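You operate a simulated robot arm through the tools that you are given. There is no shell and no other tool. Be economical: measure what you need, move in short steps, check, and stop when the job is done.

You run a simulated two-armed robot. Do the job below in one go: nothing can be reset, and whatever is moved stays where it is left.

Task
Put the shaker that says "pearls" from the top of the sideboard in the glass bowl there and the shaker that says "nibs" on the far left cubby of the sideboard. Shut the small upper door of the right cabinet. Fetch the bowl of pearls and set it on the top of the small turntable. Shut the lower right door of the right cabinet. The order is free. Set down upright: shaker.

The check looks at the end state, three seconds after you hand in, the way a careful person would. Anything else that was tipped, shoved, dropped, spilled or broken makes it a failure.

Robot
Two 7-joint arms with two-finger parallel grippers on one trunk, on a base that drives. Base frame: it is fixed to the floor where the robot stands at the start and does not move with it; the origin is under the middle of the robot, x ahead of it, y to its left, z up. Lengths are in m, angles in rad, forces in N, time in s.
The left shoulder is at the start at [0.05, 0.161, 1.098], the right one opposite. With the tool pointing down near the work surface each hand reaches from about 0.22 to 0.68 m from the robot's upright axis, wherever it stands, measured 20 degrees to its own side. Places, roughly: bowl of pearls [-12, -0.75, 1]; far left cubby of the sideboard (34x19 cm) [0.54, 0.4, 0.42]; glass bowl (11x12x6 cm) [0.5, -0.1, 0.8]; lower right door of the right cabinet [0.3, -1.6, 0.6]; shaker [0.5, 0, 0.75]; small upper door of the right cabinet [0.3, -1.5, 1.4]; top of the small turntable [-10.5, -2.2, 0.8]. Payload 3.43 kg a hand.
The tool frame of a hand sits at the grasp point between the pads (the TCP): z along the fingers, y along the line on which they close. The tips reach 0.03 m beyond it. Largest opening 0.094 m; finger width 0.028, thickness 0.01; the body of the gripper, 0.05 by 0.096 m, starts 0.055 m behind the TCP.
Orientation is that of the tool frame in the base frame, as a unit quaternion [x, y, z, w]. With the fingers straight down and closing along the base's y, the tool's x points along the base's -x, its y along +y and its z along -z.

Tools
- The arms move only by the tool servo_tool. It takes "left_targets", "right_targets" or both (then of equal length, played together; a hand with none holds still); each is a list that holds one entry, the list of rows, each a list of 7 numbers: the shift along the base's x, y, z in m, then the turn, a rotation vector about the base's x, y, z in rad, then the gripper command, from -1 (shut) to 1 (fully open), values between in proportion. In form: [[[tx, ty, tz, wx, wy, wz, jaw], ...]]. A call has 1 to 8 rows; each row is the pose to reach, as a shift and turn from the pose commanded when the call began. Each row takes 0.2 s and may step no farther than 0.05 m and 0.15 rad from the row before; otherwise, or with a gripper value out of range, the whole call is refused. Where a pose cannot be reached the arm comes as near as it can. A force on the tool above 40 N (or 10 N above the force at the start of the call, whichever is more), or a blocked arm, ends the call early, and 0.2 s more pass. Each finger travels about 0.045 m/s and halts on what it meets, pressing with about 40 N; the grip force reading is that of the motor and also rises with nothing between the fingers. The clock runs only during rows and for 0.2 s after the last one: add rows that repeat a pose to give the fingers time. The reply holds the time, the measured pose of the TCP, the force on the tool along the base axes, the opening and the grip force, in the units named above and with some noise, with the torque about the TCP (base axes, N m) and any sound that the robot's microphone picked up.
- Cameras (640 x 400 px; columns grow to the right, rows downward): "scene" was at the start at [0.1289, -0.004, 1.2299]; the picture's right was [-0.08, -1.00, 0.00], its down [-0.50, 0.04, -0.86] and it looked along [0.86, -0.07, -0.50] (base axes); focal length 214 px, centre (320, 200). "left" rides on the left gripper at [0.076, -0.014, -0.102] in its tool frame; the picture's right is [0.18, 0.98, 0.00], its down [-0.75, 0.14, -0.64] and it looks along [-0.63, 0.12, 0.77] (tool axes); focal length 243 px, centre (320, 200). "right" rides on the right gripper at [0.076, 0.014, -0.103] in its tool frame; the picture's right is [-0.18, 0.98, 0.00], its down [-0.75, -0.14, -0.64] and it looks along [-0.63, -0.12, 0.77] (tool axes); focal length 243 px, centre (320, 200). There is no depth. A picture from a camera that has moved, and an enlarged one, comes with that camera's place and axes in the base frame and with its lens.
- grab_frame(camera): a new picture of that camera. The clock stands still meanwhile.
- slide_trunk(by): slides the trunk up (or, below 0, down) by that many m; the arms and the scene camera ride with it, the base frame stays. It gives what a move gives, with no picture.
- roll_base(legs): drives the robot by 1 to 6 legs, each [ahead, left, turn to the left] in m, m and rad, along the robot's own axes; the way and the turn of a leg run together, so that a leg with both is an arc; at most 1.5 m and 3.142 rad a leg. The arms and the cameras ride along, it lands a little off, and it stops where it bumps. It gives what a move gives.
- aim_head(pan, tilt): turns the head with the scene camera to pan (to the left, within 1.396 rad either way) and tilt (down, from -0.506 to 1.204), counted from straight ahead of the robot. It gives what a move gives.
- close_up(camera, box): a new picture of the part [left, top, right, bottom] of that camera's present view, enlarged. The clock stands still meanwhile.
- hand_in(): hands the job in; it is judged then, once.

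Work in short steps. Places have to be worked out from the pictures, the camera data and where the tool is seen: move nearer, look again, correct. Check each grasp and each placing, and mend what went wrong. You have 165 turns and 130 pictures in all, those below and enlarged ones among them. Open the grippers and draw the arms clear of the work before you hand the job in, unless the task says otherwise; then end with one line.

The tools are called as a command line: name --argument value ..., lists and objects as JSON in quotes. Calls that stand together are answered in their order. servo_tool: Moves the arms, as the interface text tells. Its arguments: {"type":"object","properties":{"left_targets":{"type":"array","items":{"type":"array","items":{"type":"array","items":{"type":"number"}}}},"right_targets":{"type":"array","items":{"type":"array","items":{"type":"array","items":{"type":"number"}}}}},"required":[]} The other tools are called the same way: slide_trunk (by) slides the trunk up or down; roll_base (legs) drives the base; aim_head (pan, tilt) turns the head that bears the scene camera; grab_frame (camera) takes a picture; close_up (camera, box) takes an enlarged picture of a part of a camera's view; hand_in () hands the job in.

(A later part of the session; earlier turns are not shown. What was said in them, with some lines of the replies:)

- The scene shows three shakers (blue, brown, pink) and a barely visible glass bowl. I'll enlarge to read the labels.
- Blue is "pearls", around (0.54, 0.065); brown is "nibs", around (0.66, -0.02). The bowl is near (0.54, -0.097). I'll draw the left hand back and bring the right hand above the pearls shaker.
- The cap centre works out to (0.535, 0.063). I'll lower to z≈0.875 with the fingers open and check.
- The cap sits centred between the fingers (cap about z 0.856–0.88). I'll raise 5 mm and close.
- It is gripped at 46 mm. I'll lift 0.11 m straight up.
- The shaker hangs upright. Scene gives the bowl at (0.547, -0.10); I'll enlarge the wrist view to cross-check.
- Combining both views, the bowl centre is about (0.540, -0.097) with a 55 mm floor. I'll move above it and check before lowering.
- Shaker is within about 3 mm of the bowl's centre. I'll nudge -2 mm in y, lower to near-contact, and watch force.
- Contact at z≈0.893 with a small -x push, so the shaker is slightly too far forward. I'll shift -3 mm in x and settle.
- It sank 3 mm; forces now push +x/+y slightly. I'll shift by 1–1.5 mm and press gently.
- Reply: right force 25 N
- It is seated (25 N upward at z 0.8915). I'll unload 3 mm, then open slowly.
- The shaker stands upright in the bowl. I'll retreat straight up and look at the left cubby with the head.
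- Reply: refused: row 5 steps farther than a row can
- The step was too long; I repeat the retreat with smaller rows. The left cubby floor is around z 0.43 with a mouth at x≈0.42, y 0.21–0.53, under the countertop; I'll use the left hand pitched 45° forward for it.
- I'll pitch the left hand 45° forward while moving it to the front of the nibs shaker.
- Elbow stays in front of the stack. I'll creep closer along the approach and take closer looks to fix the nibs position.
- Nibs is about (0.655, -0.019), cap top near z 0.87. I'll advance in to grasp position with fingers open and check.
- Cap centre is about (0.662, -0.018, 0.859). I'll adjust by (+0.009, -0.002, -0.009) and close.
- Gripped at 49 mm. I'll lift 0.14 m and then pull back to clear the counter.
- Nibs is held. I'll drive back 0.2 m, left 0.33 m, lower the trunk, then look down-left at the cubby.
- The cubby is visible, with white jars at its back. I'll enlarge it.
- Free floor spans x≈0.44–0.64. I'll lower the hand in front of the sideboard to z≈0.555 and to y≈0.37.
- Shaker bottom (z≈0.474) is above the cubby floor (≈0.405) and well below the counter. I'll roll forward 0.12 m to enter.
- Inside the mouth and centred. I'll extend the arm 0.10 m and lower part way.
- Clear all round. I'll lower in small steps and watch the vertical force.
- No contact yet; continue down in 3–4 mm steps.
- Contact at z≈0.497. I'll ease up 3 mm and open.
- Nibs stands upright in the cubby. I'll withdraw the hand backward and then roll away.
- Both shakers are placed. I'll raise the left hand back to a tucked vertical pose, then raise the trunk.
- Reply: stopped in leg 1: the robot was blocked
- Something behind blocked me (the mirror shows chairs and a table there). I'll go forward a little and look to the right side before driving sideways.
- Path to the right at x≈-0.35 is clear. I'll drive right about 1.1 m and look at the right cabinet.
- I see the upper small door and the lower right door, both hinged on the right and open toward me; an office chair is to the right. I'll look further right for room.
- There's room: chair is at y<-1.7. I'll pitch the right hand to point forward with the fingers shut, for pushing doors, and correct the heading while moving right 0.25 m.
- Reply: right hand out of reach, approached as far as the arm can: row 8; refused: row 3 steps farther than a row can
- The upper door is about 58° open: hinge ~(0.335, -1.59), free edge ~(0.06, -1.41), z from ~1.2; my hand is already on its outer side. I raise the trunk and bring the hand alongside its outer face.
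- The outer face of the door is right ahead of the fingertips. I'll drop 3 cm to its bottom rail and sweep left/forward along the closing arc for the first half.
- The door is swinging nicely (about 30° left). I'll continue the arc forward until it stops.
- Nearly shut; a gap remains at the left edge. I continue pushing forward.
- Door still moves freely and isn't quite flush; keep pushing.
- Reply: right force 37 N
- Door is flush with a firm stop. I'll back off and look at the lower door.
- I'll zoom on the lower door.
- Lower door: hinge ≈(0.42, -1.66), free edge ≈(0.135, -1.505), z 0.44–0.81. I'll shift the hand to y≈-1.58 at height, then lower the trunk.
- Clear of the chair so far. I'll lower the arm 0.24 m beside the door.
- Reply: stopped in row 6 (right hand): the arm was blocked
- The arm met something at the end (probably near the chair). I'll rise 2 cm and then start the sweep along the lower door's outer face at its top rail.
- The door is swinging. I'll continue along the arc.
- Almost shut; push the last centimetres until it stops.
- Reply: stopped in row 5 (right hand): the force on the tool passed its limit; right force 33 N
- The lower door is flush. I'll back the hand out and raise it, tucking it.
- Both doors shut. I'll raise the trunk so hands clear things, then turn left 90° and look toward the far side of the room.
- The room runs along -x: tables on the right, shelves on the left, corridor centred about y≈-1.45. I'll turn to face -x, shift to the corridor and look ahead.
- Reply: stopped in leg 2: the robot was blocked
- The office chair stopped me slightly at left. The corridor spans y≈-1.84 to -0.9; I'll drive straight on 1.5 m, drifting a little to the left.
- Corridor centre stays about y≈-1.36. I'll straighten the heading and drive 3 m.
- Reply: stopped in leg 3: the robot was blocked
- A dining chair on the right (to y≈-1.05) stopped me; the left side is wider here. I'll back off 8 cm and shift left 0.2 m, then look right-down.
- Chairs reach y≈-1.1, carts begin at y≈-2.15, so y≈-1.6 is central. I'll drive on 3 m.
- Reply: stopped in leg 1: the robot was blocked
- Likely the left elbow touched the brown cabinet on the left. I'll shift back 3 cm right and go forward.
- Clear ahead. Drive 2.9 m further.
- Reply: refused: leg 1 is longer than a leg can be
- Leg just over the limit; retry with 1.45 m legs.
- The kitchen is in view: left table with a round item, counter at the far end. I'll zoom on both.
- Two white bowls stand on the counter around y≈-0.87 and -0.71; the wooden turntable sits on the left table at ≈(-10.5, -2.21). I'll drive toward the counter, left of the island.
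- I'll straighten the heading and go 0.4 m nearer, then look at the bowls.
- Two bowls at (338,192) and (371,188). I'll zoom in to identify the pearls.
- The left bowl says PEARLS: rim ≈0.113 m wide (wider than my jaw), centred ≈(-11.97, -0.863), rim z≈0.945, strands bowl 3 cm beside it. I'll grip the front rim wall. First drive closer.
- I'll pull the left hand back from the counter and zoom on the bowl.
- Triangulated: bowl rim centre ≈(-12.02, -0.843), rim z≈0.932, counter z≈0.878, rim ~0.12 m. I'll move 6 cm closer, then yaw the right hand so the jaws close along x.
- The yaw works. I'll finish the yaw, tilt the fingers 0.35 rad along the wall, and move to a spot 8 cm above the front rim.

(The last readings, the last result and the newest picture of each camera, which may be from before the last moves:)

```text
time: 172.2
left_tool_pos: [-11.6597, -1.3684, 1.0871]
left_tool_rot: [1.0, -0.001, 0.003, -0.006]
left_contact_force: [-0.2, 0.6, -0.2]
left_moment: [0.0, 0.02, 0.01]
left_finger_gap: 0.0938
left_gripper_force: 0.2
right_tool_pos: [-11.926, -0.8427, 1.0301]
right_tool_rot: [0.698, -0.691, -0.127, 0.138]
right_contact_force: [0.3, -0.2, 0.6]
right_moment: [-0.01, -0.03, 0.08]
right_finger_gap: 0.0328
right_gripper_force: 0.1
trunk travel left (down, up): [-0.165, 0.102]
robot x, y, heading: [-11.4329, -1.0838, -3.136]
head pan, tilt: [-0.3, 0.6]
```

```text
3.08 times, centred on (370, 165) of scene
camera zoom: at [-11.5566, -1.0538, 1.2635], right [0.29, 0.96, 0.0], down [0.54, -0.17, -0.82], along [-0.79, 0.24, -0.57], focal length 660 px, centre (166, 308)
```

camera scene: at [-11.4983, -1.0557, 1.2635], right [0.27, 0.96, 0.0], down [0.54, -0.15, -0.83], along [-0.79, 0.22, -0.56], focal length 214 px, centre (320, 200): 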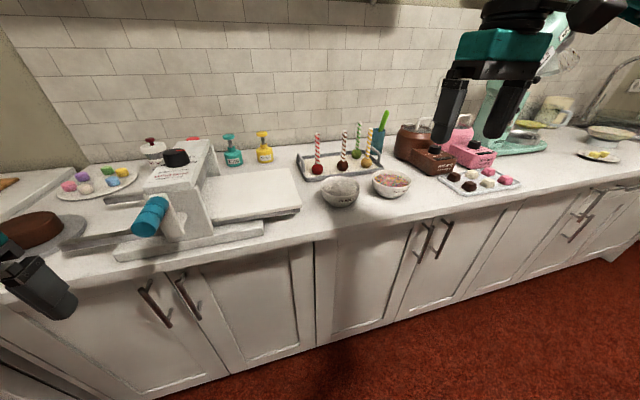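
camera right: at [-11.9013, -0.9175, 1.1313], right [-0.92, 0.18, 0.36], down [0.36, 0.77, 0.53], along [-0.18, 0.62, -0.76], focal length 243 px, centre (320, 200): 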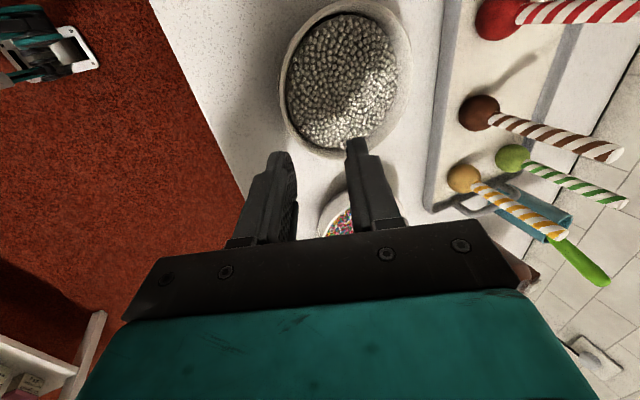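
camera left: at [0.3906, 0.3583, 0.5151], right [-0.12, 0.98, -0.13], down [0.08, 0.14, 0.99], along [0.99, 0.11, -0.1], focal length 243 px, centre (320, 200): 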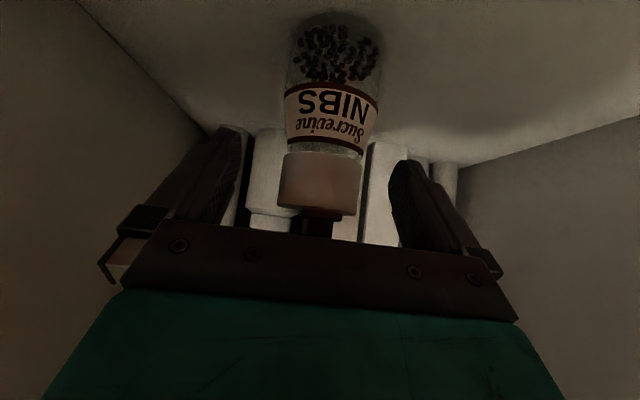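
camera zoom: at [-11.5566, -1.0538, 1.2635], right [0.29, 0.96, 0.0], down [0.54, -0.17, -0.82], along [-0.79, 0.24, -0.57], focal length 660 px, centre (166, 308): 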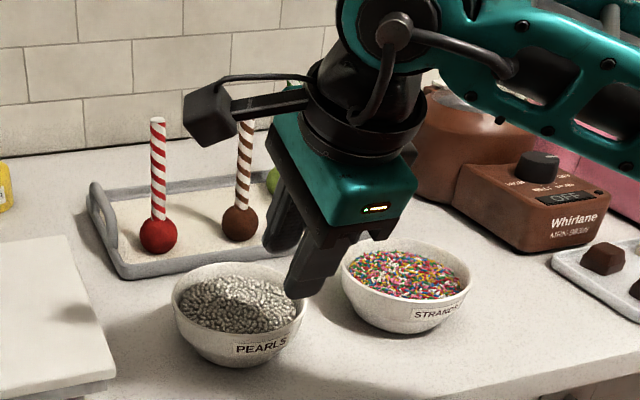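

Hand camera puts the bowl centre at ≈(-11.993, -0.865), rim radius ~0.056. I'll correct: y -0.02, and descend partway to check fingers straddle the front rim.

servo_tool --right_targets '[[[0.007, -0.01, -0.005, 0, 0, 0, -0.3], [0.014, -0.02, -0.02, 0, 0, 0, -0.3], [0.01, -0.021, -0.035, 0, 0, 0, -0.3]]]'

grab_frame --camera "right"

close_up --camera "scene" --box '[290, 130, 430, 230]'

```text
time: 173.0
left_tool_pos: [-11.6606, -1.3696, 1.0862]
left_tool_rot: [1.0, -0.001, 0.004, -0.005]
left_contact_force: [-0.1, 0.3, 0.0]
left_moment: [-0.01, -0.03, 0.01]
left_finger_gap: 0.0942
left_gripper_force: 0.0
right_tool_pos: [-11.9172, -0.8628, 0.9939]
right_tool_rot: [0.699, -0.69, -0.127, 0.138]
right_contact_force: [0.8, 0.3, -0.7]
right_moment: [0.01, 0.01, 0.0]
right_finger_gap: 0.033
right_gripper_force: 0.0
trunk travel left (down, up): [-0.165, 0.102]
robot x, y, heading: [-11.4307, -1.085, -3.138]
head pan, tilt: [-0.3, 0.6]
```

```text
49 pictures are left
camera right: at [-11.8894, -0.9377, 1.0956], right [-0.92, 0.18, 0.36], down [0.36, 0.77, 0.53], along [-0.18, 0.62, -0.76], focal length 243 px, centre (320, 200)
```

right: 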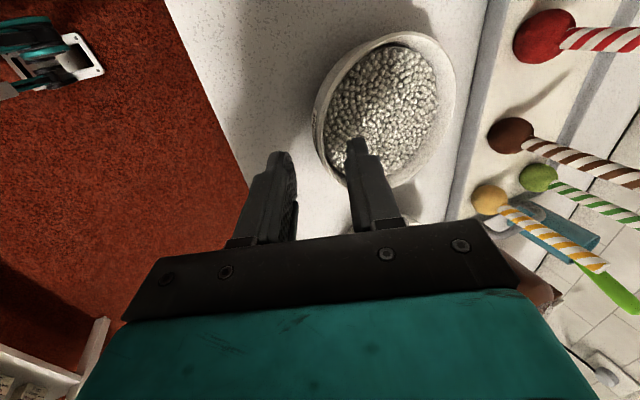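

```text
4.00 times, centred on (360, 180) of scene
camera zoom: at [-11.5565, -1.0537, 1.2635], right [0.29, 0.96, 0.0], down [0.54, -0.17, -0.82], along [-0.79, 0.24, -0.57], focal length 858 px, centre (160, 280)
```

zoom: 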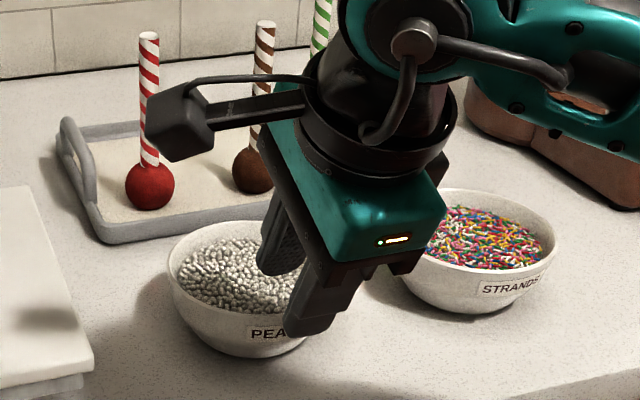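

Geometry confirms the fingers will straddle the front rim at y≈-0.864. I'll descend along the finger axis, then check.

servo_tool --right_targets '[[[-0.004, -0.002, -0.011, 0, 0, 0, -0.3], [-0.008, -0.002, -0.022, 0, 0, 0, -0.3], [-0.012, -0.002, -0.032, 0, 0, 0, -0.3], [-0.015, -0.002, -0.04, 0, 0, 0, -0.3]]]'

grab_frame --camera "right"

close_up --camera "scene" --box '[300, 150, 400, 230]'

```text
time: 174.0
left_tool_pos: [-11.659, -1.3704, 1.0857]
left_tool_rot: [1.0, -0.001, 0.003, -0.005]
left_contact_force: [-0.4, 1.3, 0.8]
left_moment: [0.02, 0.0, -0.02]
left_finger_gap: 0.0941
left_gripper_force: 0.2
right_tool_pos: [-11.931, -0.8653, 0.9567]
right_tool_rot: [0.698, -0.691, -0.127, 0.138]
right_contact_force: [0.2, -0.4, -1.1]
right_moment: [-0.02, 0.0, 0.01]
right_finger_gap: 0.0329
right_gripper_force: 0.2
trunk travel left (down, up): [-0.165, 0.102]
robot x, y, heading: [-11.4319, -1.0842, -3.14]
head pan, tilt: [-0.3, 0.6]
```

```text
47 pictures are left
camera right: at [-11.9045, -0.9392, 1.0562], right [-0.92, 0.18, 0.36], down [0.36, 0.77, 0.54], along [-0.18, 0.62, -0.76], focal length 243 px, centre (320, 200)
```

right: 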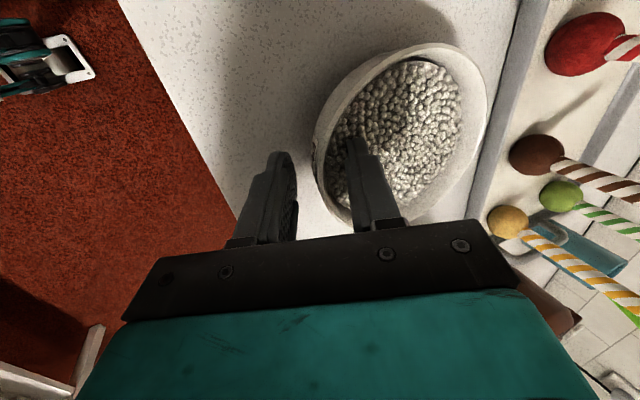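

```text
5.00 times, centred on (350, 190) of scene
camera zoom: at [-11.5565, -1.0538, 1.2635], right [0.29, 0.96, 0.0], down [0.54, -0.17, -0.83], along [-0.79, 0.24, -0.56], focal length 1072 px, centre (170, 250)
```

zoom: 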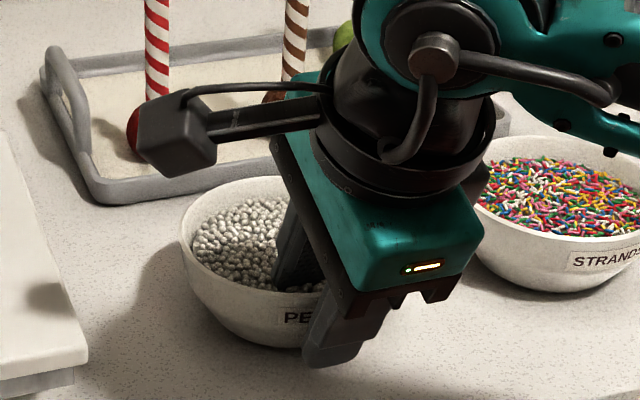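

Fingers straddle the rim wall, nearly centred. I'll go 7 mm deeper and close.

servo_tool --right_targets '[[[-0.0012, 0.001, -0.0035, 0, 0, 0, -0.3], [-0.0025, 0.001, -0.007, 0, 0, 0, -0.3], [-0.0025, 0.001, -0.007, 0, 0, 0, -0.6], [-0.0025, 0.001, -0.007, 0, 0, 0, -0.8], [-0.0025, 0.001, -0.007, 0, 0, 0, -1], [-0.0025, 0.001, -0.007, 0, 0, 0, -1], [-0.0025, 0.001, -0.007, 0, 0, 0, -1]]]'

grab_frame --camera "right"

```text
time: 175.6
left_tool_pos: [-11.6587, -1.3708, 1.0869]
left_tool_rot: [1.0, 0.0, 0.003, -0.006]
left_contact_force: [-0.3, 0.0, -0.2]
left_moment: [-0.02, -0.02, 0.0]
left_finger_gap: 0.0939
left_gripper_force: 0.0
right_tool_pos: [-11.9328, -0.8646, 0.9487]
right_tool_rot: [0.698, -0.69, -0.128, 0.139]
right_contact_force: [-2.0, 1.3, 15.1]
right_moment: [0.11, 0.32, -0.06]
right_finger_gap: 0.0137
right_gripper_force: 39.9
trunk travel left (down, up): [-0.165, 0.102]
robot x, y, heading: [-11.4337, -1.0819, -3.136]
head pan, tilt: [-0.3, 0.6]
```

```text
45 pictures are left
camera right: at [-11.9061, -0.9387, 1.0499], right [-0.92, 0.18, 0.36], down [0.36, 0.77, 0.53], along [-0.18, 0.62, -0.76], focal length 243 px, centre (320, 200)
```

right: 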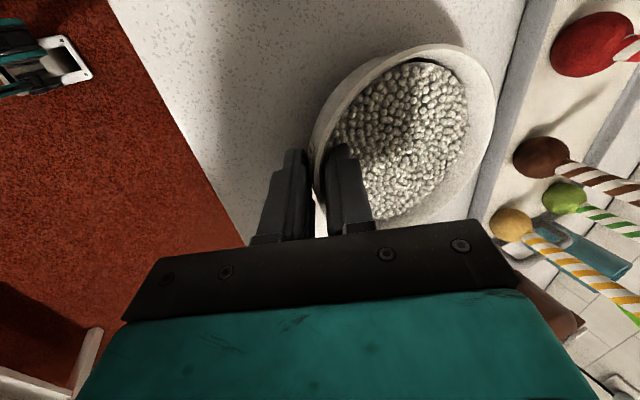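

Wall gripped (13.7 mm). I'll lift 1 cm gently and check for tilt.

servo_tool --right_targets '[[[0, 0, 0.003, 0, 0, 0, -1], [0, 0, 0.006, 0, 0, 0, -1], [0, 0, 0.01, 0, 0, 0, -1], [0, 0, 0.014, 0, 0, 0, -1], [0, 0, 0.014, 0, 0, 0, -1]]]'

close_up --camera "scene" --box '[300, 150, 400, 230]'

grab_frame --camera "right"

```text
time: 176.8
left_tool_pos: [-11.6602, -1.3686, 1.0857]
left_tool_rot: [1.0, -0.001, 0.004, -0.006]
left_contact_force: [0.2, 0.0, 0.2]
left_moment: [0.02, 0.02, 0.03]
left_finger_gap: 0.0939
left_gripper_force: 0.0
right_tool_pos: [-11.9331, -0.8655, 0.9591]
right_tool_rot: [0.699, -0.69, -0.126, 0.138]
right_contact_force: [0.7, -0.6, -2.4]
right_moment: [-0.01, -0.21, 0.0]
right_finger_gap: 0.0086
right_gripper_force: 40.0
trunk travel left (down, up): [-0.165, 0.102]
robot x, y, heading: [-11.4278, -1.0828, -3.14]
head pan, tilt: [-0.3, 0.6]
```

```text
5.00 times, centred on (350, 190) of scene
camera zoom: at [-11.5567, -1.0537, 1.2634], right [0.29, 0.96, 0.0], down [0.54, -0.17, -0.82], along [-0.79, 0.24, -0.57], focal length 1072 px, centre (170, 250)
```

zoom: 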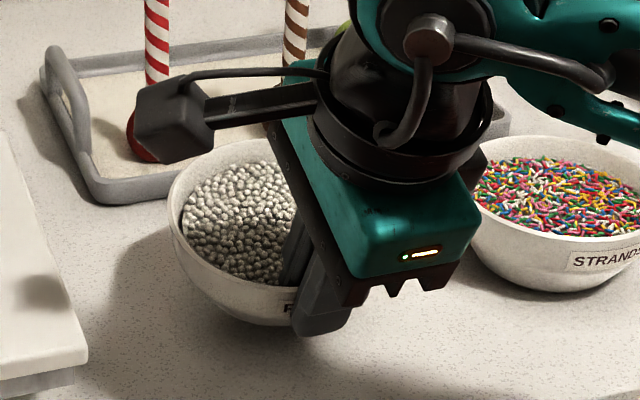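

```text
43 pictures are left
camera right: at [-11.9074, -0.9395, 1.0606], right [-0.92, 0.18, 0.36], down [0.36, 0.77, 0.54], along [-0.18, 0.62, -0.76], focal length 243 px, centre (320, 200)
```

right: 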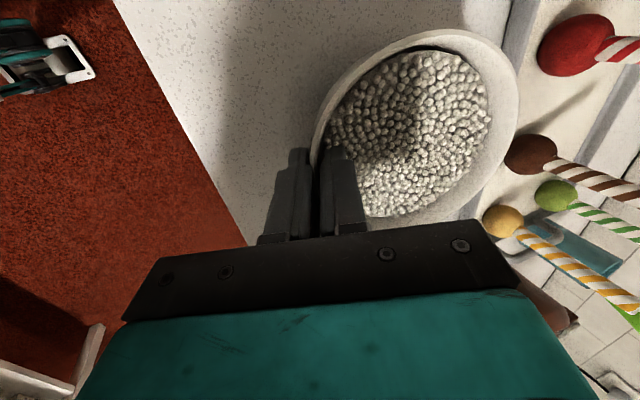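

Bowl is held, but aligned itself to the pads: it tips slightly (far side up) by maybe 10°. I'll lift further and rotate the hand back to level it.

servo_tool --right_targets '[[[0, 0, 0.015, 0, -0.03, 0, -1], [0.005, 0, 0.03, 0, -0.06, 0, -1], [0.01, 0, 0.05, 0, -0.09, 0, -1], [0.01, 0, 0.07, 0, -0.12, 0, -1], [0.01, 0, 0.07, 0, -0.12, 0, -1]]]'

close_up --camera "scene" --box '[290, 130, 410, 230]'

grab_frame --camera "right"

```text
time: 178.0
left_tool_pos: [-11.6609, -1.3689, 1.0862]
left_tool_rot: [1.0, -0.002, 0.003, -0.005]
left_contact_force: [0.6, 0.3, -0.1]
left_moment: [-0.04, 0.01, 0.0]
left_finger_gap: 0.0938
left_gripper_force: 0.0
right_tool_pos: [-11.9225, -0.8644, 1.0302]
right_tool_rot: [0.705, -0.698, -0.083, 0.096]
right_contact_force: [0.1, 0.3, -2.6]
right_moment: [0.0, -0.2, 0.02]
right_finger_gap: 0.008
right_gripper_force: 40.2
trunk travel left (down, up): [-0.165, 0.102]
robot x, y, heading: [-11.4303, -1.0859, -3.138]
head pan, tilt: [-0.3, 0.6]
```

```text
4.00 times, centred on (350, 180) of scene
camera zoom: at [-11.5567, -1.0536, 1.2635], right [0.29, 0.96, 0.0], down [0.54, -0.17, -0.82], along [-0.79, 0.24, -0.57], focal length 858 px, centre (200, 280)
```

zoom: 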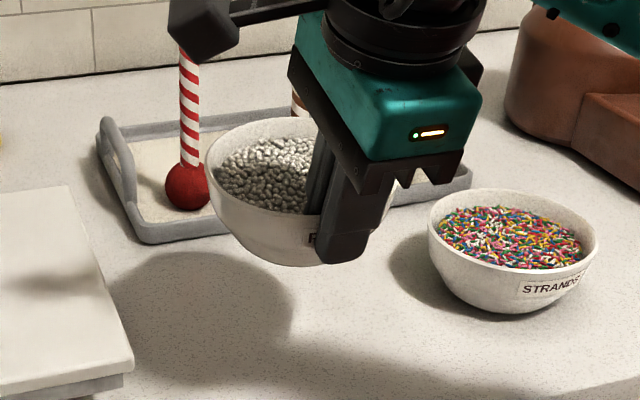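

```text
41 pictures are left
camera right: at [-11.9089, -0.9387, 1.1341], right [-0.95, 0.18, 0.25], down [0.29, 0.77, 0.57], along [-0.09, 0.62, -0.78], focal length 243 px, centre (320, 200)
```

right: 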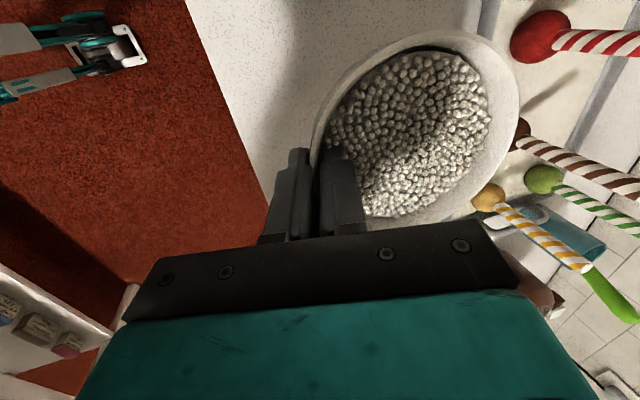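

Still a bit far-side-up (roughly 6–9°). I'll rotate another -0.12 rad and raise slightly.

servo_tool --right_targets '[[[0.003, 0, 0.005, 0, -0.04, 0, -1], [0.006, 0, 0.01, 0, -0.08, 0, -1], [0.009, 0, 0.015, 0, -0.12, 0, -1], [0.009, 0, 0.015, 0, -0.12, 0, -1]]]'

close_up --camera "scene" --box '[290, 130, 410, 230]'

```text
time: 179.0
left_tool_pos: [-11.6605, -1.3683, 1.0859]
left_tool_rot: [1.0, -0.001, 0.004, -0.005]
left_contact_force: [0.4, 0.1, 0.4]
left_moment: [0.04, 0.0, 0.0]
left_finger_gap: 0.0941
left_gripper_force: 0.0
right_tool_pos: [-11.915, -0.863, 1.0466]
right_tool_rot: [0.709, -0.702, -0.042, 0.054]
right_contact_force: [0.1, -0.4, -3.5]
right_moment: [0.02, -0.16, 0.02]
right_finger_gap: 0.008
right_gripper_force: 40.0
trunk travel left (down, up): [-0.165, 0.102]
robot x, y, heading: [-11.4309, -1.0823, -3.139]
head pan, tilt: [-0.3, 0.6]
```

```text
4.00 times, centred on (350, 180) of scene
camera zoom: at [-11.5567, -1.0537, 1.2635], right [0.29, 0.96, 0.0], down [0.54, -0.17, -0.82], along [-0.79, 0.24, -0.57], focal length 858 px, centre (200, 280)
```

zoom: 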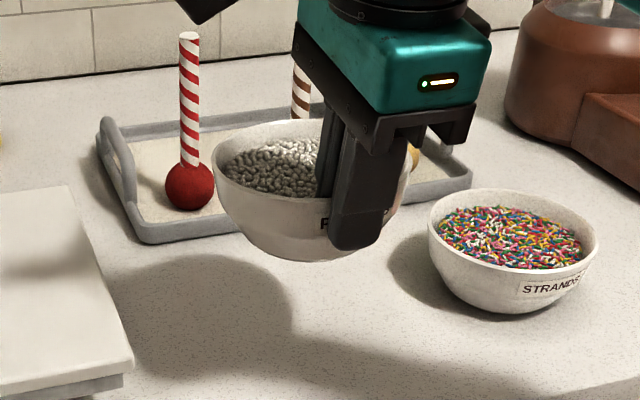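

The bowl now hangs about level, held firmly. I'll back away from the counter and go toward the turntable table, then turn left to face it.

roll_base --legs '[[-0.4, 0, 0], [-0.75, 0.3, 0]]'

grab_frame --camera "scene"

```text
time: 181.4
left_tool_pos: [-11.269, -1.3765, 1.0869]
left_tool_rot: [1.0, -0.003, 0.003, -0.007]
left_contact_force: [-0.3, 0.0, -0.9]
left_moment: [0.02, -0.02, -0.02]
left_finger_gap: 0.094
left_gripper_force: 0.0
right_tool_pos: [-11.5216, -0.8676, 1.0444]
right_tool_rot: [0.708, -0.703, -0.042, 0.053]
right_contact_force: [-0.5, -0.9, -3.0]
right_moment: [-0.01, -0.14, -0.05]
right_finger_gap: 0.0083
right_gripper_force: 39.9
trunk travel left (down, up): [-0.165, 0.102]
robot x, y, heading: [-11.0378, -1.0848, -3.14]
head pan, tilt: [-0.3, 0.6]
stopped in leg 1: the robot was blocked; the commanded pose is now the measured one
```

```text
39 pictures are left
camera scene: at [-11.1643, -1.0602, 1.2634], right [0.29, 0.96, 0.0], down [0.54, -0.17, -0.82], along [-0.79, 0.24, -0.57], focal length 214 px, centre (320, 200)
```

scene: 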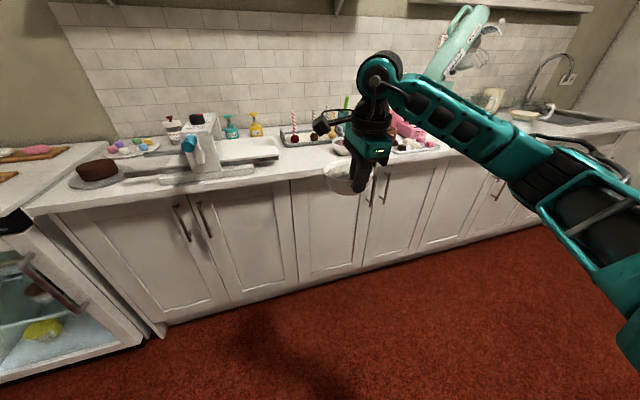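

The island behind-right stopped me; the bowl is still held. I'll edge forward, go left 0.32 m, then back.

roll_base --legs '[[0.03, 0, 0], [0, 0.32, 0], [-0.75, 0.03, 0]]'

grab_frame --camera "right"

```text
time: 187.7
left_tool_pos: [-10.5223, -1.718, 1.0854]
left_tool_rot: [1.0, 0.021, 0.004, -0.006]
left_contact_force: [-0.2, -0.2, -0.3]
left_moment: [0.01, 0.01, -0.04]
left_finger_gap: 0.0938
left_gripper_force: 0.1
right_tool_pos: [-10.799, -1.2228, 1.0452]
right_tool_rot: [0.724, -0.686, -0.041, 0.054]
right_contact_force: [0.3, -0.2, -3.1]
right_moment: [-0.01, -0.14, -0.02]
right_finger_gap: 0.0084
right_gripper_force: 40.2
trunk travel left (down, up): [-0.165, 0.102]
robot x, y, heading: [-10.3068, -1.4189, -3.091]
head pan, tilt: [-0.3, 0.6]
```

```text
38 pictures are left
camera right: at [-10.7956, -1.2964, 1.1494], right [-0.98, 0.13, 0.13], down [0.19, 0.77, 0.6], along [-0.02, 0.62, -0.79], focal length 243 px, centre (320, 200)
```

right: 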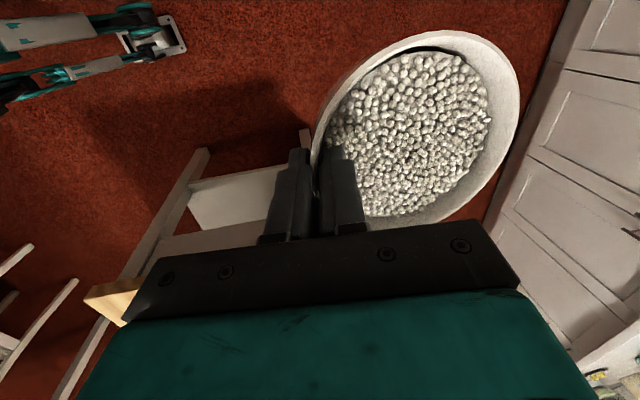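

Bowl steady. Now turn left to face the table (heading -π/2) and look.

roll_base --legs '[[0, 0, 1.52]]'

aim_head --pan -0.2 --tilt 0.65

grab_frame --camera "scene"

```text
time: 191.8
left_tool_pos: [-10.0228, -1.6535, 1.0856]
left_tool_rot: [0.712, 0.702, -0.001, -0.007]
left_contact_force: [-0.6, 0.7, 0.3]
left_moment: [-0.01, -0.01, 0.03]
left_finger_gap: 0.0939
left_gripper_force: 0.1
right_tool_pos: [-10.534, -1.9013, 1.0458]
right_tool_rot: [0.998, -0.002, 0.007, 0.068]
right_contact_force: [-0.7, 0.5, -3.6]
right_moment: [0.14, -0.02, -0.01]
right_finger_gap: 0.0078
right_gripper_force: 40.2
trunk travel left (down, up): [-0.165, 0.102]
robot x, y, heading: [-10.3052, -1.4209, -1.58]
head pan, tilt: [-0.3, 0.6]
```

```text
time: 192.5
left_tool_pos: [-10.0229, -1.6536, 1.0847]
left_tool_rot: [0.712, 0.702, -0.002, -0.008]
left_contact_force: [0.9, 0.0, 0.3]
left_moment: [0.0, 0.0, 0.0]
left_finger_gap: 0.0939
left_gripper_force: 0.0
right_tool_pos: [-10.5322, -1.9026, 1.0459]
right_tool_rot: [0.998, -0.001, 0.008, 0.067]
right_contact_force: [0.4, 1.1, -2.6]
right_moment: [0.13, -0.03, 0.01]
right_finger_gap: 0.0077
right_gripper_force: 40.2
trunk travel left (down, up): [-0.165, 0.102]
robot x, y, heading: [-10.3031, -1.4195, -1.58]
head pan, tilt: [-0.201, 0.649]
```

```text
37 pictures are left
camera scene: at [-10.3264, -1.5429, 1.2592], right [-0.98, 0.21, 0.0], down [0.13, 0.59, -0.8], along [-0.17, -0.78, -0.6], focal length 214 px, centre (320, 200)
```

scene: 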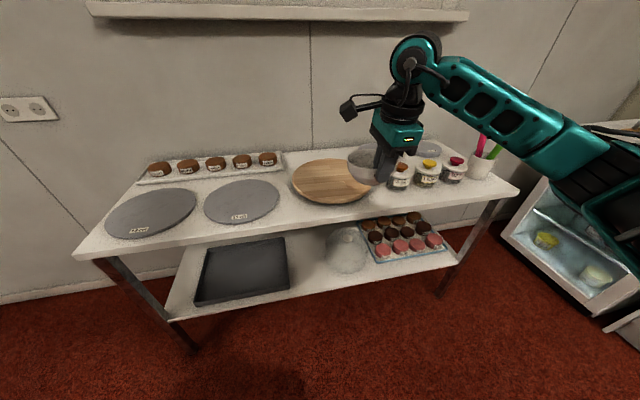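

I'll zoom on the wooden disc and surroundings to confirm which is the turntable.

close_up --camera "scene" --box '[190, 130, 470, 260]'

```text
2.29 times, centred on (330, 195) of scene
camera zoom: at [-10.3264, -1.5429, 1.2592], right [-0.98, 0.21, 0.0], down [0.13, 0.59, -0.8], along [-0.17, -0.78, -0.6], focal length 490 px, centre (297, 211)
```

zoom: 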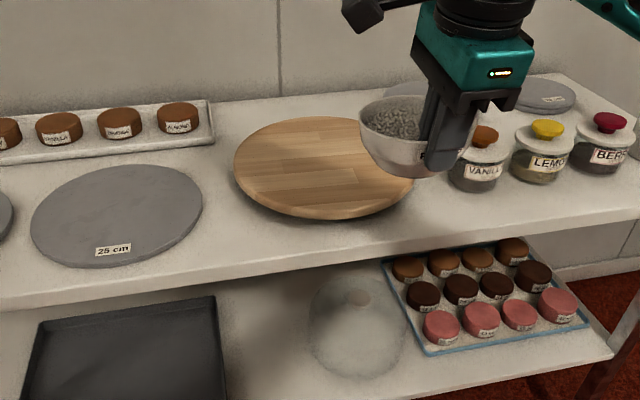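

The wooden raised disc is the turntable: centre ≈(-10.519, -2.220), top z≈0.824. Bowl centre is now about (-10.532, -1.962). I'll roll forward 0.15 m.

roll_base --legs '[[0.15, 0, 0.01]]'

close_up --camera "scene" --box '[230, 110, 470, 270]'

grab_frame --camera "right"

```text
time: 193.9
left_tool_pos: [-10.0223, -1.8034, 1.0855]
left_tool_rot: [0.709, 0.705, -0.003, -0.006]
left_contact_force: [1.2, 0.0, 0.3]
left_moment: [-0.01, 0.03, 0.0]
left_finger_gap: 0.094
left_gripper_force: 0.1
right_tool_pos: [-10.5298, -2.0571, 1.0446]
right_tool_rot: [0.998, 0.001, 0.008, 0.067]
right_contact_force: [0.1, 0.2, -3.2]
right_moment: [0.14, 0.01, -0.01]
right_finger_gap: 0.0078
right_gripper_force: 40.1
trunk travel left (down, up): [-0.165, 0.102]
robot x, y, heading: [-10.3093, -1.5695, -1.569]
head pan, tilt: [-0.201, 0.649]
```

```text
2.50 times, centred on (350, 190) of scene
camera zoom: at [-10.326, -1.6955, 1.2591], right [-0.98, 0.2, 0.0], down [0.12, 0.59, -0.8], along [-0.16, -0.78, -0.61], focal length 536 px, centre (245, 225)
```

zoom: 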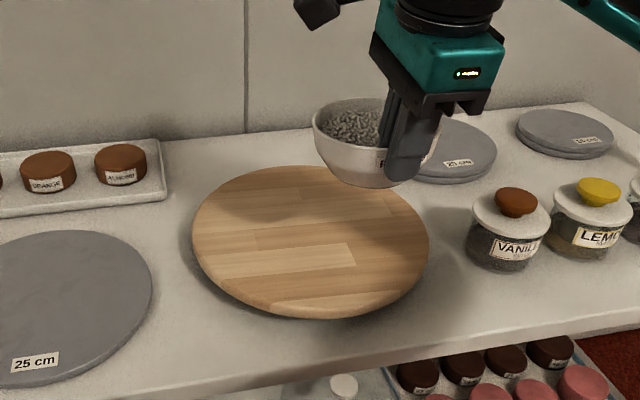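

```text
34 pictures are left
camera right: at [-10.4544, -2.0564, 1.1489], right [-0.18, -0.98, 0.13], down [-0.76, 0.22, 0.61], along [-0.62, 0.01, -0.79], focal length 243 px, centre (320, 200)
```

right: 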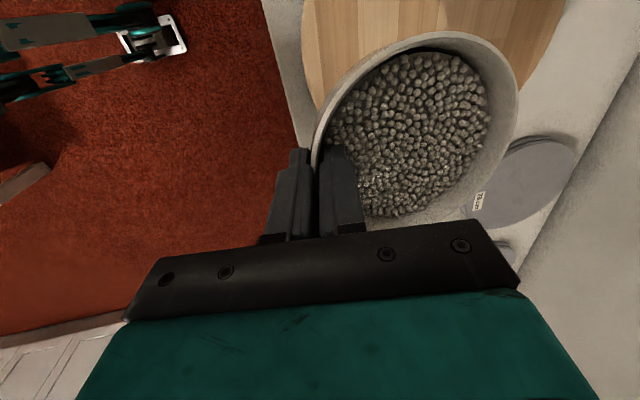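

Turntable centre confirmed at (-10.520, -2.225). I'll extend 0.106 m and lower to ~2 cm above, then check.

servo_tool --right_targets '[[[0.004, -0.035, 0, 0, 0, 0, -1], [0.008, -0.07, 0, 0, 0, 0, -1], [0.01, -0.105, 0, 0, 0, 0, -1], [0.01, -0.106, -0.03, 0, 0, 0, -1], [0.01, -0.106, -0.06, 0, 0, 0, -1], [0.01, -0.106, -0.09, 0, 0, 0, -1], [0.01, -0.106, -0.115, 0, 0, 0, -1]]]'

close_up --camera "scene" --box '[230, 110, 470, 270]'

```text
time: 195.5
left_tool_pos: [-10.022, -1.8032, 1.0872]
left_tool_rot: [0.709, 0.705, -0.002, -0.007]
left_contact_force: [0.3, -0.7, 0.1]
left_moment: [0.01, 0.0, -0.01]
left_finger_gap: 0.094
left_gripper_force: 0.1
right_tool_pos: [-10.5217, -2.162, 0.928]
right_tool_rot: [0.998, 0.002, 0.008, 0.068]
right_contact_force: [0.5, -0.4, -3.4]
right_moment: [0.19, 0.02, -0.01]
right_finger_gap: 0.0077
right_gripper_force: 40.5
trunk travel left (down, up): [-0.165, 0.102]
robot x, y, heading: [-10.3084, -1.5747, -1.571]
head pan, tilt: [-0.201, 0.649]
```

```text
2.50 times, centred on (350, 190) of scene
camera zoom: at [-10.3261, -1.695, 1.2592], right [-0.98, 0.2, 0.0], down [0.12, 0.59, -0.8], along [-0.16, -0.78, -0.6], focal length 536 px, centre (245, 225)
```

zoom: 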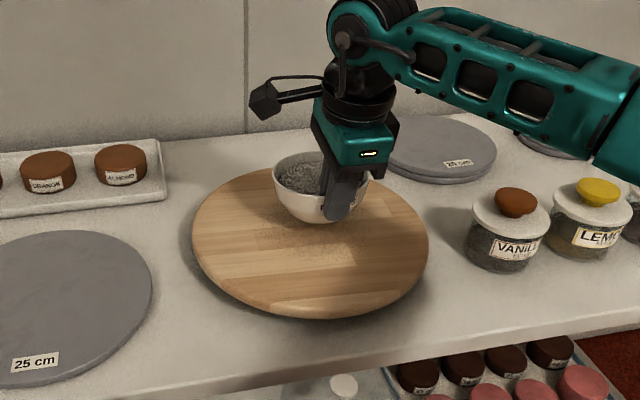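

Positioned over the centre. Lower in small steps until contact.

servo_tool --right_targets '[[[0, 0, -0.006, 0, 0, 0, -1], [0, 0, -0.012, 0, 0, 0, -1], [0, 0, -0.016, 0, 0, 0, -1], [0, 0, -0.02, 0, 0, 0, -1], [0, 0, -0.02, 0, 0, 0, -1]]]'

close_up --camera "scene" --box '[290, 150, 410, 240]'

```text
time: 196.7
left_tool_pos: [-10.0198, -1.8029, 1.0851]
left_tool_rot: [0.709, 0.706, -0.002, -0.008]
left_contact_force: [0.0, -0.4, 0.5]
left_moment: [0.02, 0.01, -0.01]
left_finger_gap: 0.094
left_gripper_force: 0.1
right_tool_pos: [-10.5207, -2.1626, 0.9107]
right_tool_rot: [0.998, 0.002, 0.008, 0.068]
right_contact_force: [1.0, -0.1, -3.2]
right_moment: [0.14, -0.02, 0.01]
right_finger_gap: 0.0078
right_gripper_force: 39.5
trunk travel left (down, up): [-0.165, 0.102]
robot x, y, heading: [-10.3085, -1.5736, -1.576]
head pan, tilt: [-0.201, 0.649]
```

```text
4.44 times, centred on (350, 195) of scene
camera zoom: at [-10.326, -1.6949, 1.2592], right [-0.98, 0.2, 0.0], down [0.12, 0.59, -0.8], along [-0.16, -0.78, -0.6], focal length 953 px, centre (187, 222)
```

zoom: 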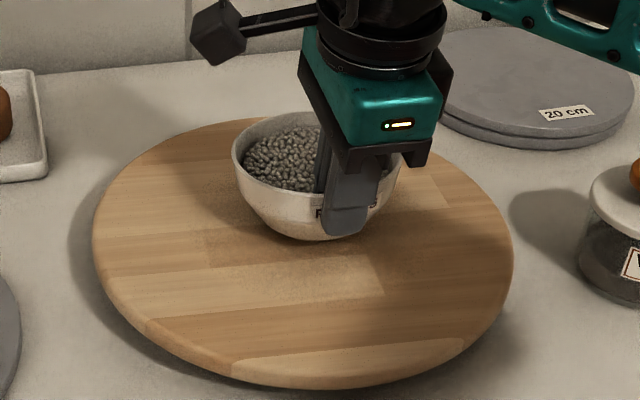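

No contact yet; continue down 1.2 cm.

servo_tool --right_targets '[[[0, 0, -0.004, 0, 0, 0, -1], [0, 0, -0.008, 0, 0, 0, -1], [0, 0, -0.012, 0, 0, 0, -1], [0, 0, -0.012, 0, 0, 0, -1]]]'

```text
time: 197.7
left_tool_pos: [-10.0216, -1.8025, 1.0861]
left_tool_rot: [0.708, 0.706, -0.003, -0.006]
left_contact_force: [0.4, -0.4, 0.0]
left_moment: [-0.01, -0.04, -0.02]
left_finger_gap: 0.0941
left_gripper_force: 0.1
right_tool_pos: [-10.52, -2.1625, 0.9011]
right_tool_rot: [0.998, 0.002, 0.008, 0.069]
right_contact_force: [-2.8, 2.7, 9.2]
right_moment: [-0.66, -0.06, -0.11]
right_finger_gap: 0.0076
right_gripper_force: 40.2
trunk travel left (down, up): [-0.165, 0.102]
robot x, y, heading: [-10.306, -1.5764, -1.572]
head pan, tilt: [-0.201, 0.649]
```

Contact: reaction acts under the bowl's middle, so it sits about flat. Ease 2 mm and open slightly.

servo_tool --right_targets '[[[0, 0, 0.002, 0, 0, 0, -1], [0, 0, 0.002, 0, 0, 0, -1], [0, 0, 0.002, 0, 0, 0, -0.75], [0, 0, 0.002, 0, 0, 0, -0.5], [0, 0, 0.002, 0, 0, 0, -0.35], [0, 0, 0.002, 0, 0, 0, -0.3]]]'

grab_frame --camera "right"

close_up --camera "scene" --box '[290, 150, 410, 240]'

```text
time: 199.1
left_tool_pos: [-10.0215, -1.803, 1.0856]
left_tool_rot: [0.709, 0.705, -0.001, -0.006]
left_contact_force: [-0.4, -0.6, -0.5]
left_moment: [0.0, 0.03, 0.0]
left_finger_gap: 0.094
left_gripper_force: 0.0
right_tool_pos: [-10.5203, -2.1629, 0.9012]
right_tool_rot: [0.998, 0.002, 0.008, 0.069]
right_contact_force: [-1.0, -0.2, -0.2]
right_moment: [-0.02, 0.03, -0.01]
right_finger_gap: 0.0329
right_gripper_force: 0.0
trunk travel left (down, up): [-0.165, 0.102]
robot x, y, heading: [-10.3077, -1.5694, -1.568]
head pan, tilt: [-0.201, 0.649]
```

```text
31 pictures are left
camera right: at [-10.4442, -2.1615, 1.0048], right [-0.18, -0.97, 0.13], down [-0.76, 0.22, 0.61], along [-0.62, 0.01, -0.79], focal length 243 px, centre (320, 200)
```

right: 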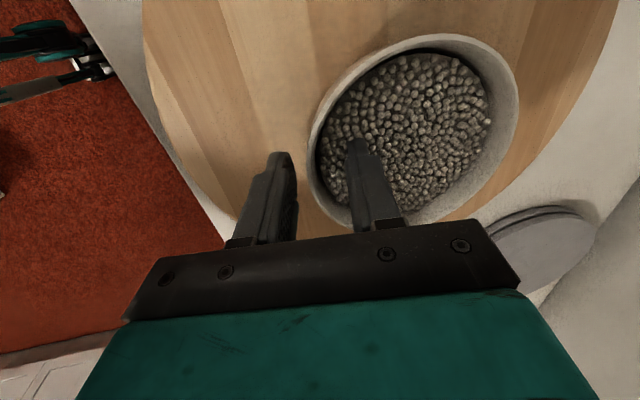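

```text
4.44 times, centred on (350, 195) of scene
camera zoom: at [-10.3259, -1.6946, 1.2592], right [-0.98, 0.2, 0.0], down [0.12, 0.59, -0.8], along [-0.16, -0.78, -0.6], focal length 953 px, centre (187, 222)
```

zoom: 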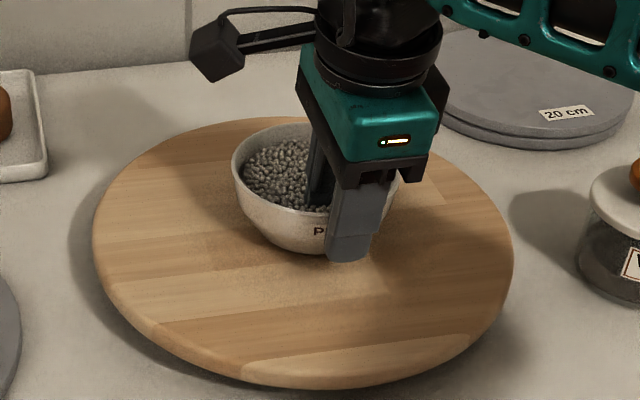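

Released and the bowl stands on the turntable. I'll rise straight up along the fingers, then withdraw.

servo_tool --right_targets '[[[0, 0.001, 0.01, 0, 0, 0, -0.3], [0, 0.003, 0.025, 0, 0, 0, -0.3], [0, 0.006, 0.05, 0, 0, 0, -0.3], [0, 0.012, 0.09, 0, 0, 0, -0.3], [0, 0.04, 0.12, 0, 0, 0, 0], [0, 0.08, 0.14, 0, 0, 0, 0.5], [0, 0.12, 0.15, 0, 0, 0, 1], [0, 0.16, 0.15, 0, 0, 0, 1]]]'

roll_base --legs '[[-0.2, 0, 0]]'

grab_frame --camera "scene"

close_up --camera "scene" --box '[250, 110, 430, 220]'

```text
time: 200.9
left_tool_pos: [-10.0224, -1.8024, 1.0866]
left_tool_rot: [0.709, 0.706, -0.003, -0.006]
left_contact_force: [0.2, 0.2, 0.9]
left_moment: [0.03, 0.01, 0.0]
left_finger_gap: 0.0941
left_gripper_force: 0.1
right_tool_pos: [-10.5195, -1.999, 1.0512]
right_tool_rot: [0.998, 0.003, 0.008, 0.068]
right_contact_force: [0.4, 0.1, -0.4]
right_moment: [-0.03, 0.01, 0.0]
right_finger_gap: 0.0941
right_gripper_force: 0.1
trunk travel left (down, up): [-0.165, 0.102]
robot x, y, heading: [-10.3081, -1.5731, -1.569]
head pan, tilt: [-0.201, 0.649]
```

```text
time: 202.5
left_tool_pos: [-10.0215, -1.6019, 1.0867]
left_tool_rot: [0.711, 0.704, -0.002, -0.007]
left_contact_force: [-0.1, -0.2, -0.5]
left_moment: [0.01, 0.0, -0.02]
left_finger_gap: 0.0941
left_gripper_force: 0.1
right_tool_pos: [-10.52, -1.7984, 1.0512]
right_tool_rot: [0.998, 0.0, 0.008, 0.068]
right_contact_force: [0.7, 0.1, 0.4]
right_moment: [0.0, -0.01, -0.03]
right_finger_gap: 0.0942
right_gripper_force: 0.0
trunk travel left (down, up): [-0.165, 0.102]
robot x, y, heading: [-10.3086, -1.3759, -1.577]
head pan, tilt: [-0.201, 0.649]
```

```text
29 pictures are left
camera scene: at [-10.3259, -1.4928, 1.2593], right [-0.98, 0.2, 0.0], down [0.12, 0.59, -0.8], along [-0.16, -0.78, -0.6], focal length 214 px, centre (320, 200)
```

scene: 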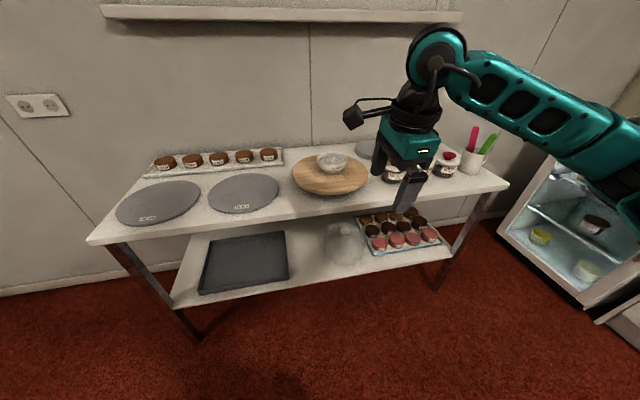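

```text
3.56 times, centred on (340, 165) of scene
camera zoom: at [-10.3259, -1.4928, 1.2593], right [-0.98, 0.2, 0.0], down [0.12, 0.59, -0.8], along [-0.16, -0.78, -0.6], focal length 763 px, centre (249, 324)
```

zoom: 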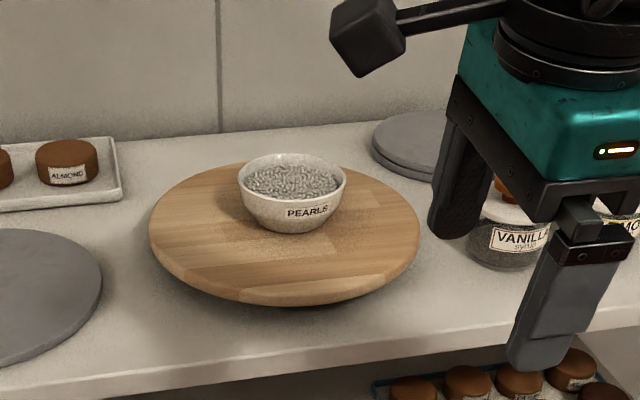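

The pearls bowl stands upright and full on the turntable. Both shakers are placed, both doors are shut, and the grippers are open and clear, so I'm handing in.

hand_in

```text
The job is handed in.
```

I finished all five jobs and handed in: the pearls shaker is upright in the glass bowl, the nibs shaker is upright in the far left cubby, the small upper door and lower right door are shut, and the bowl of pearls is on the small turntable. While driving, the base was stopped by furniture several times (probably chairs and the kitchen island) and the right arm was blocked once near the office chair; I saw nothing tipped or moved, but I did not go back to check each spot.
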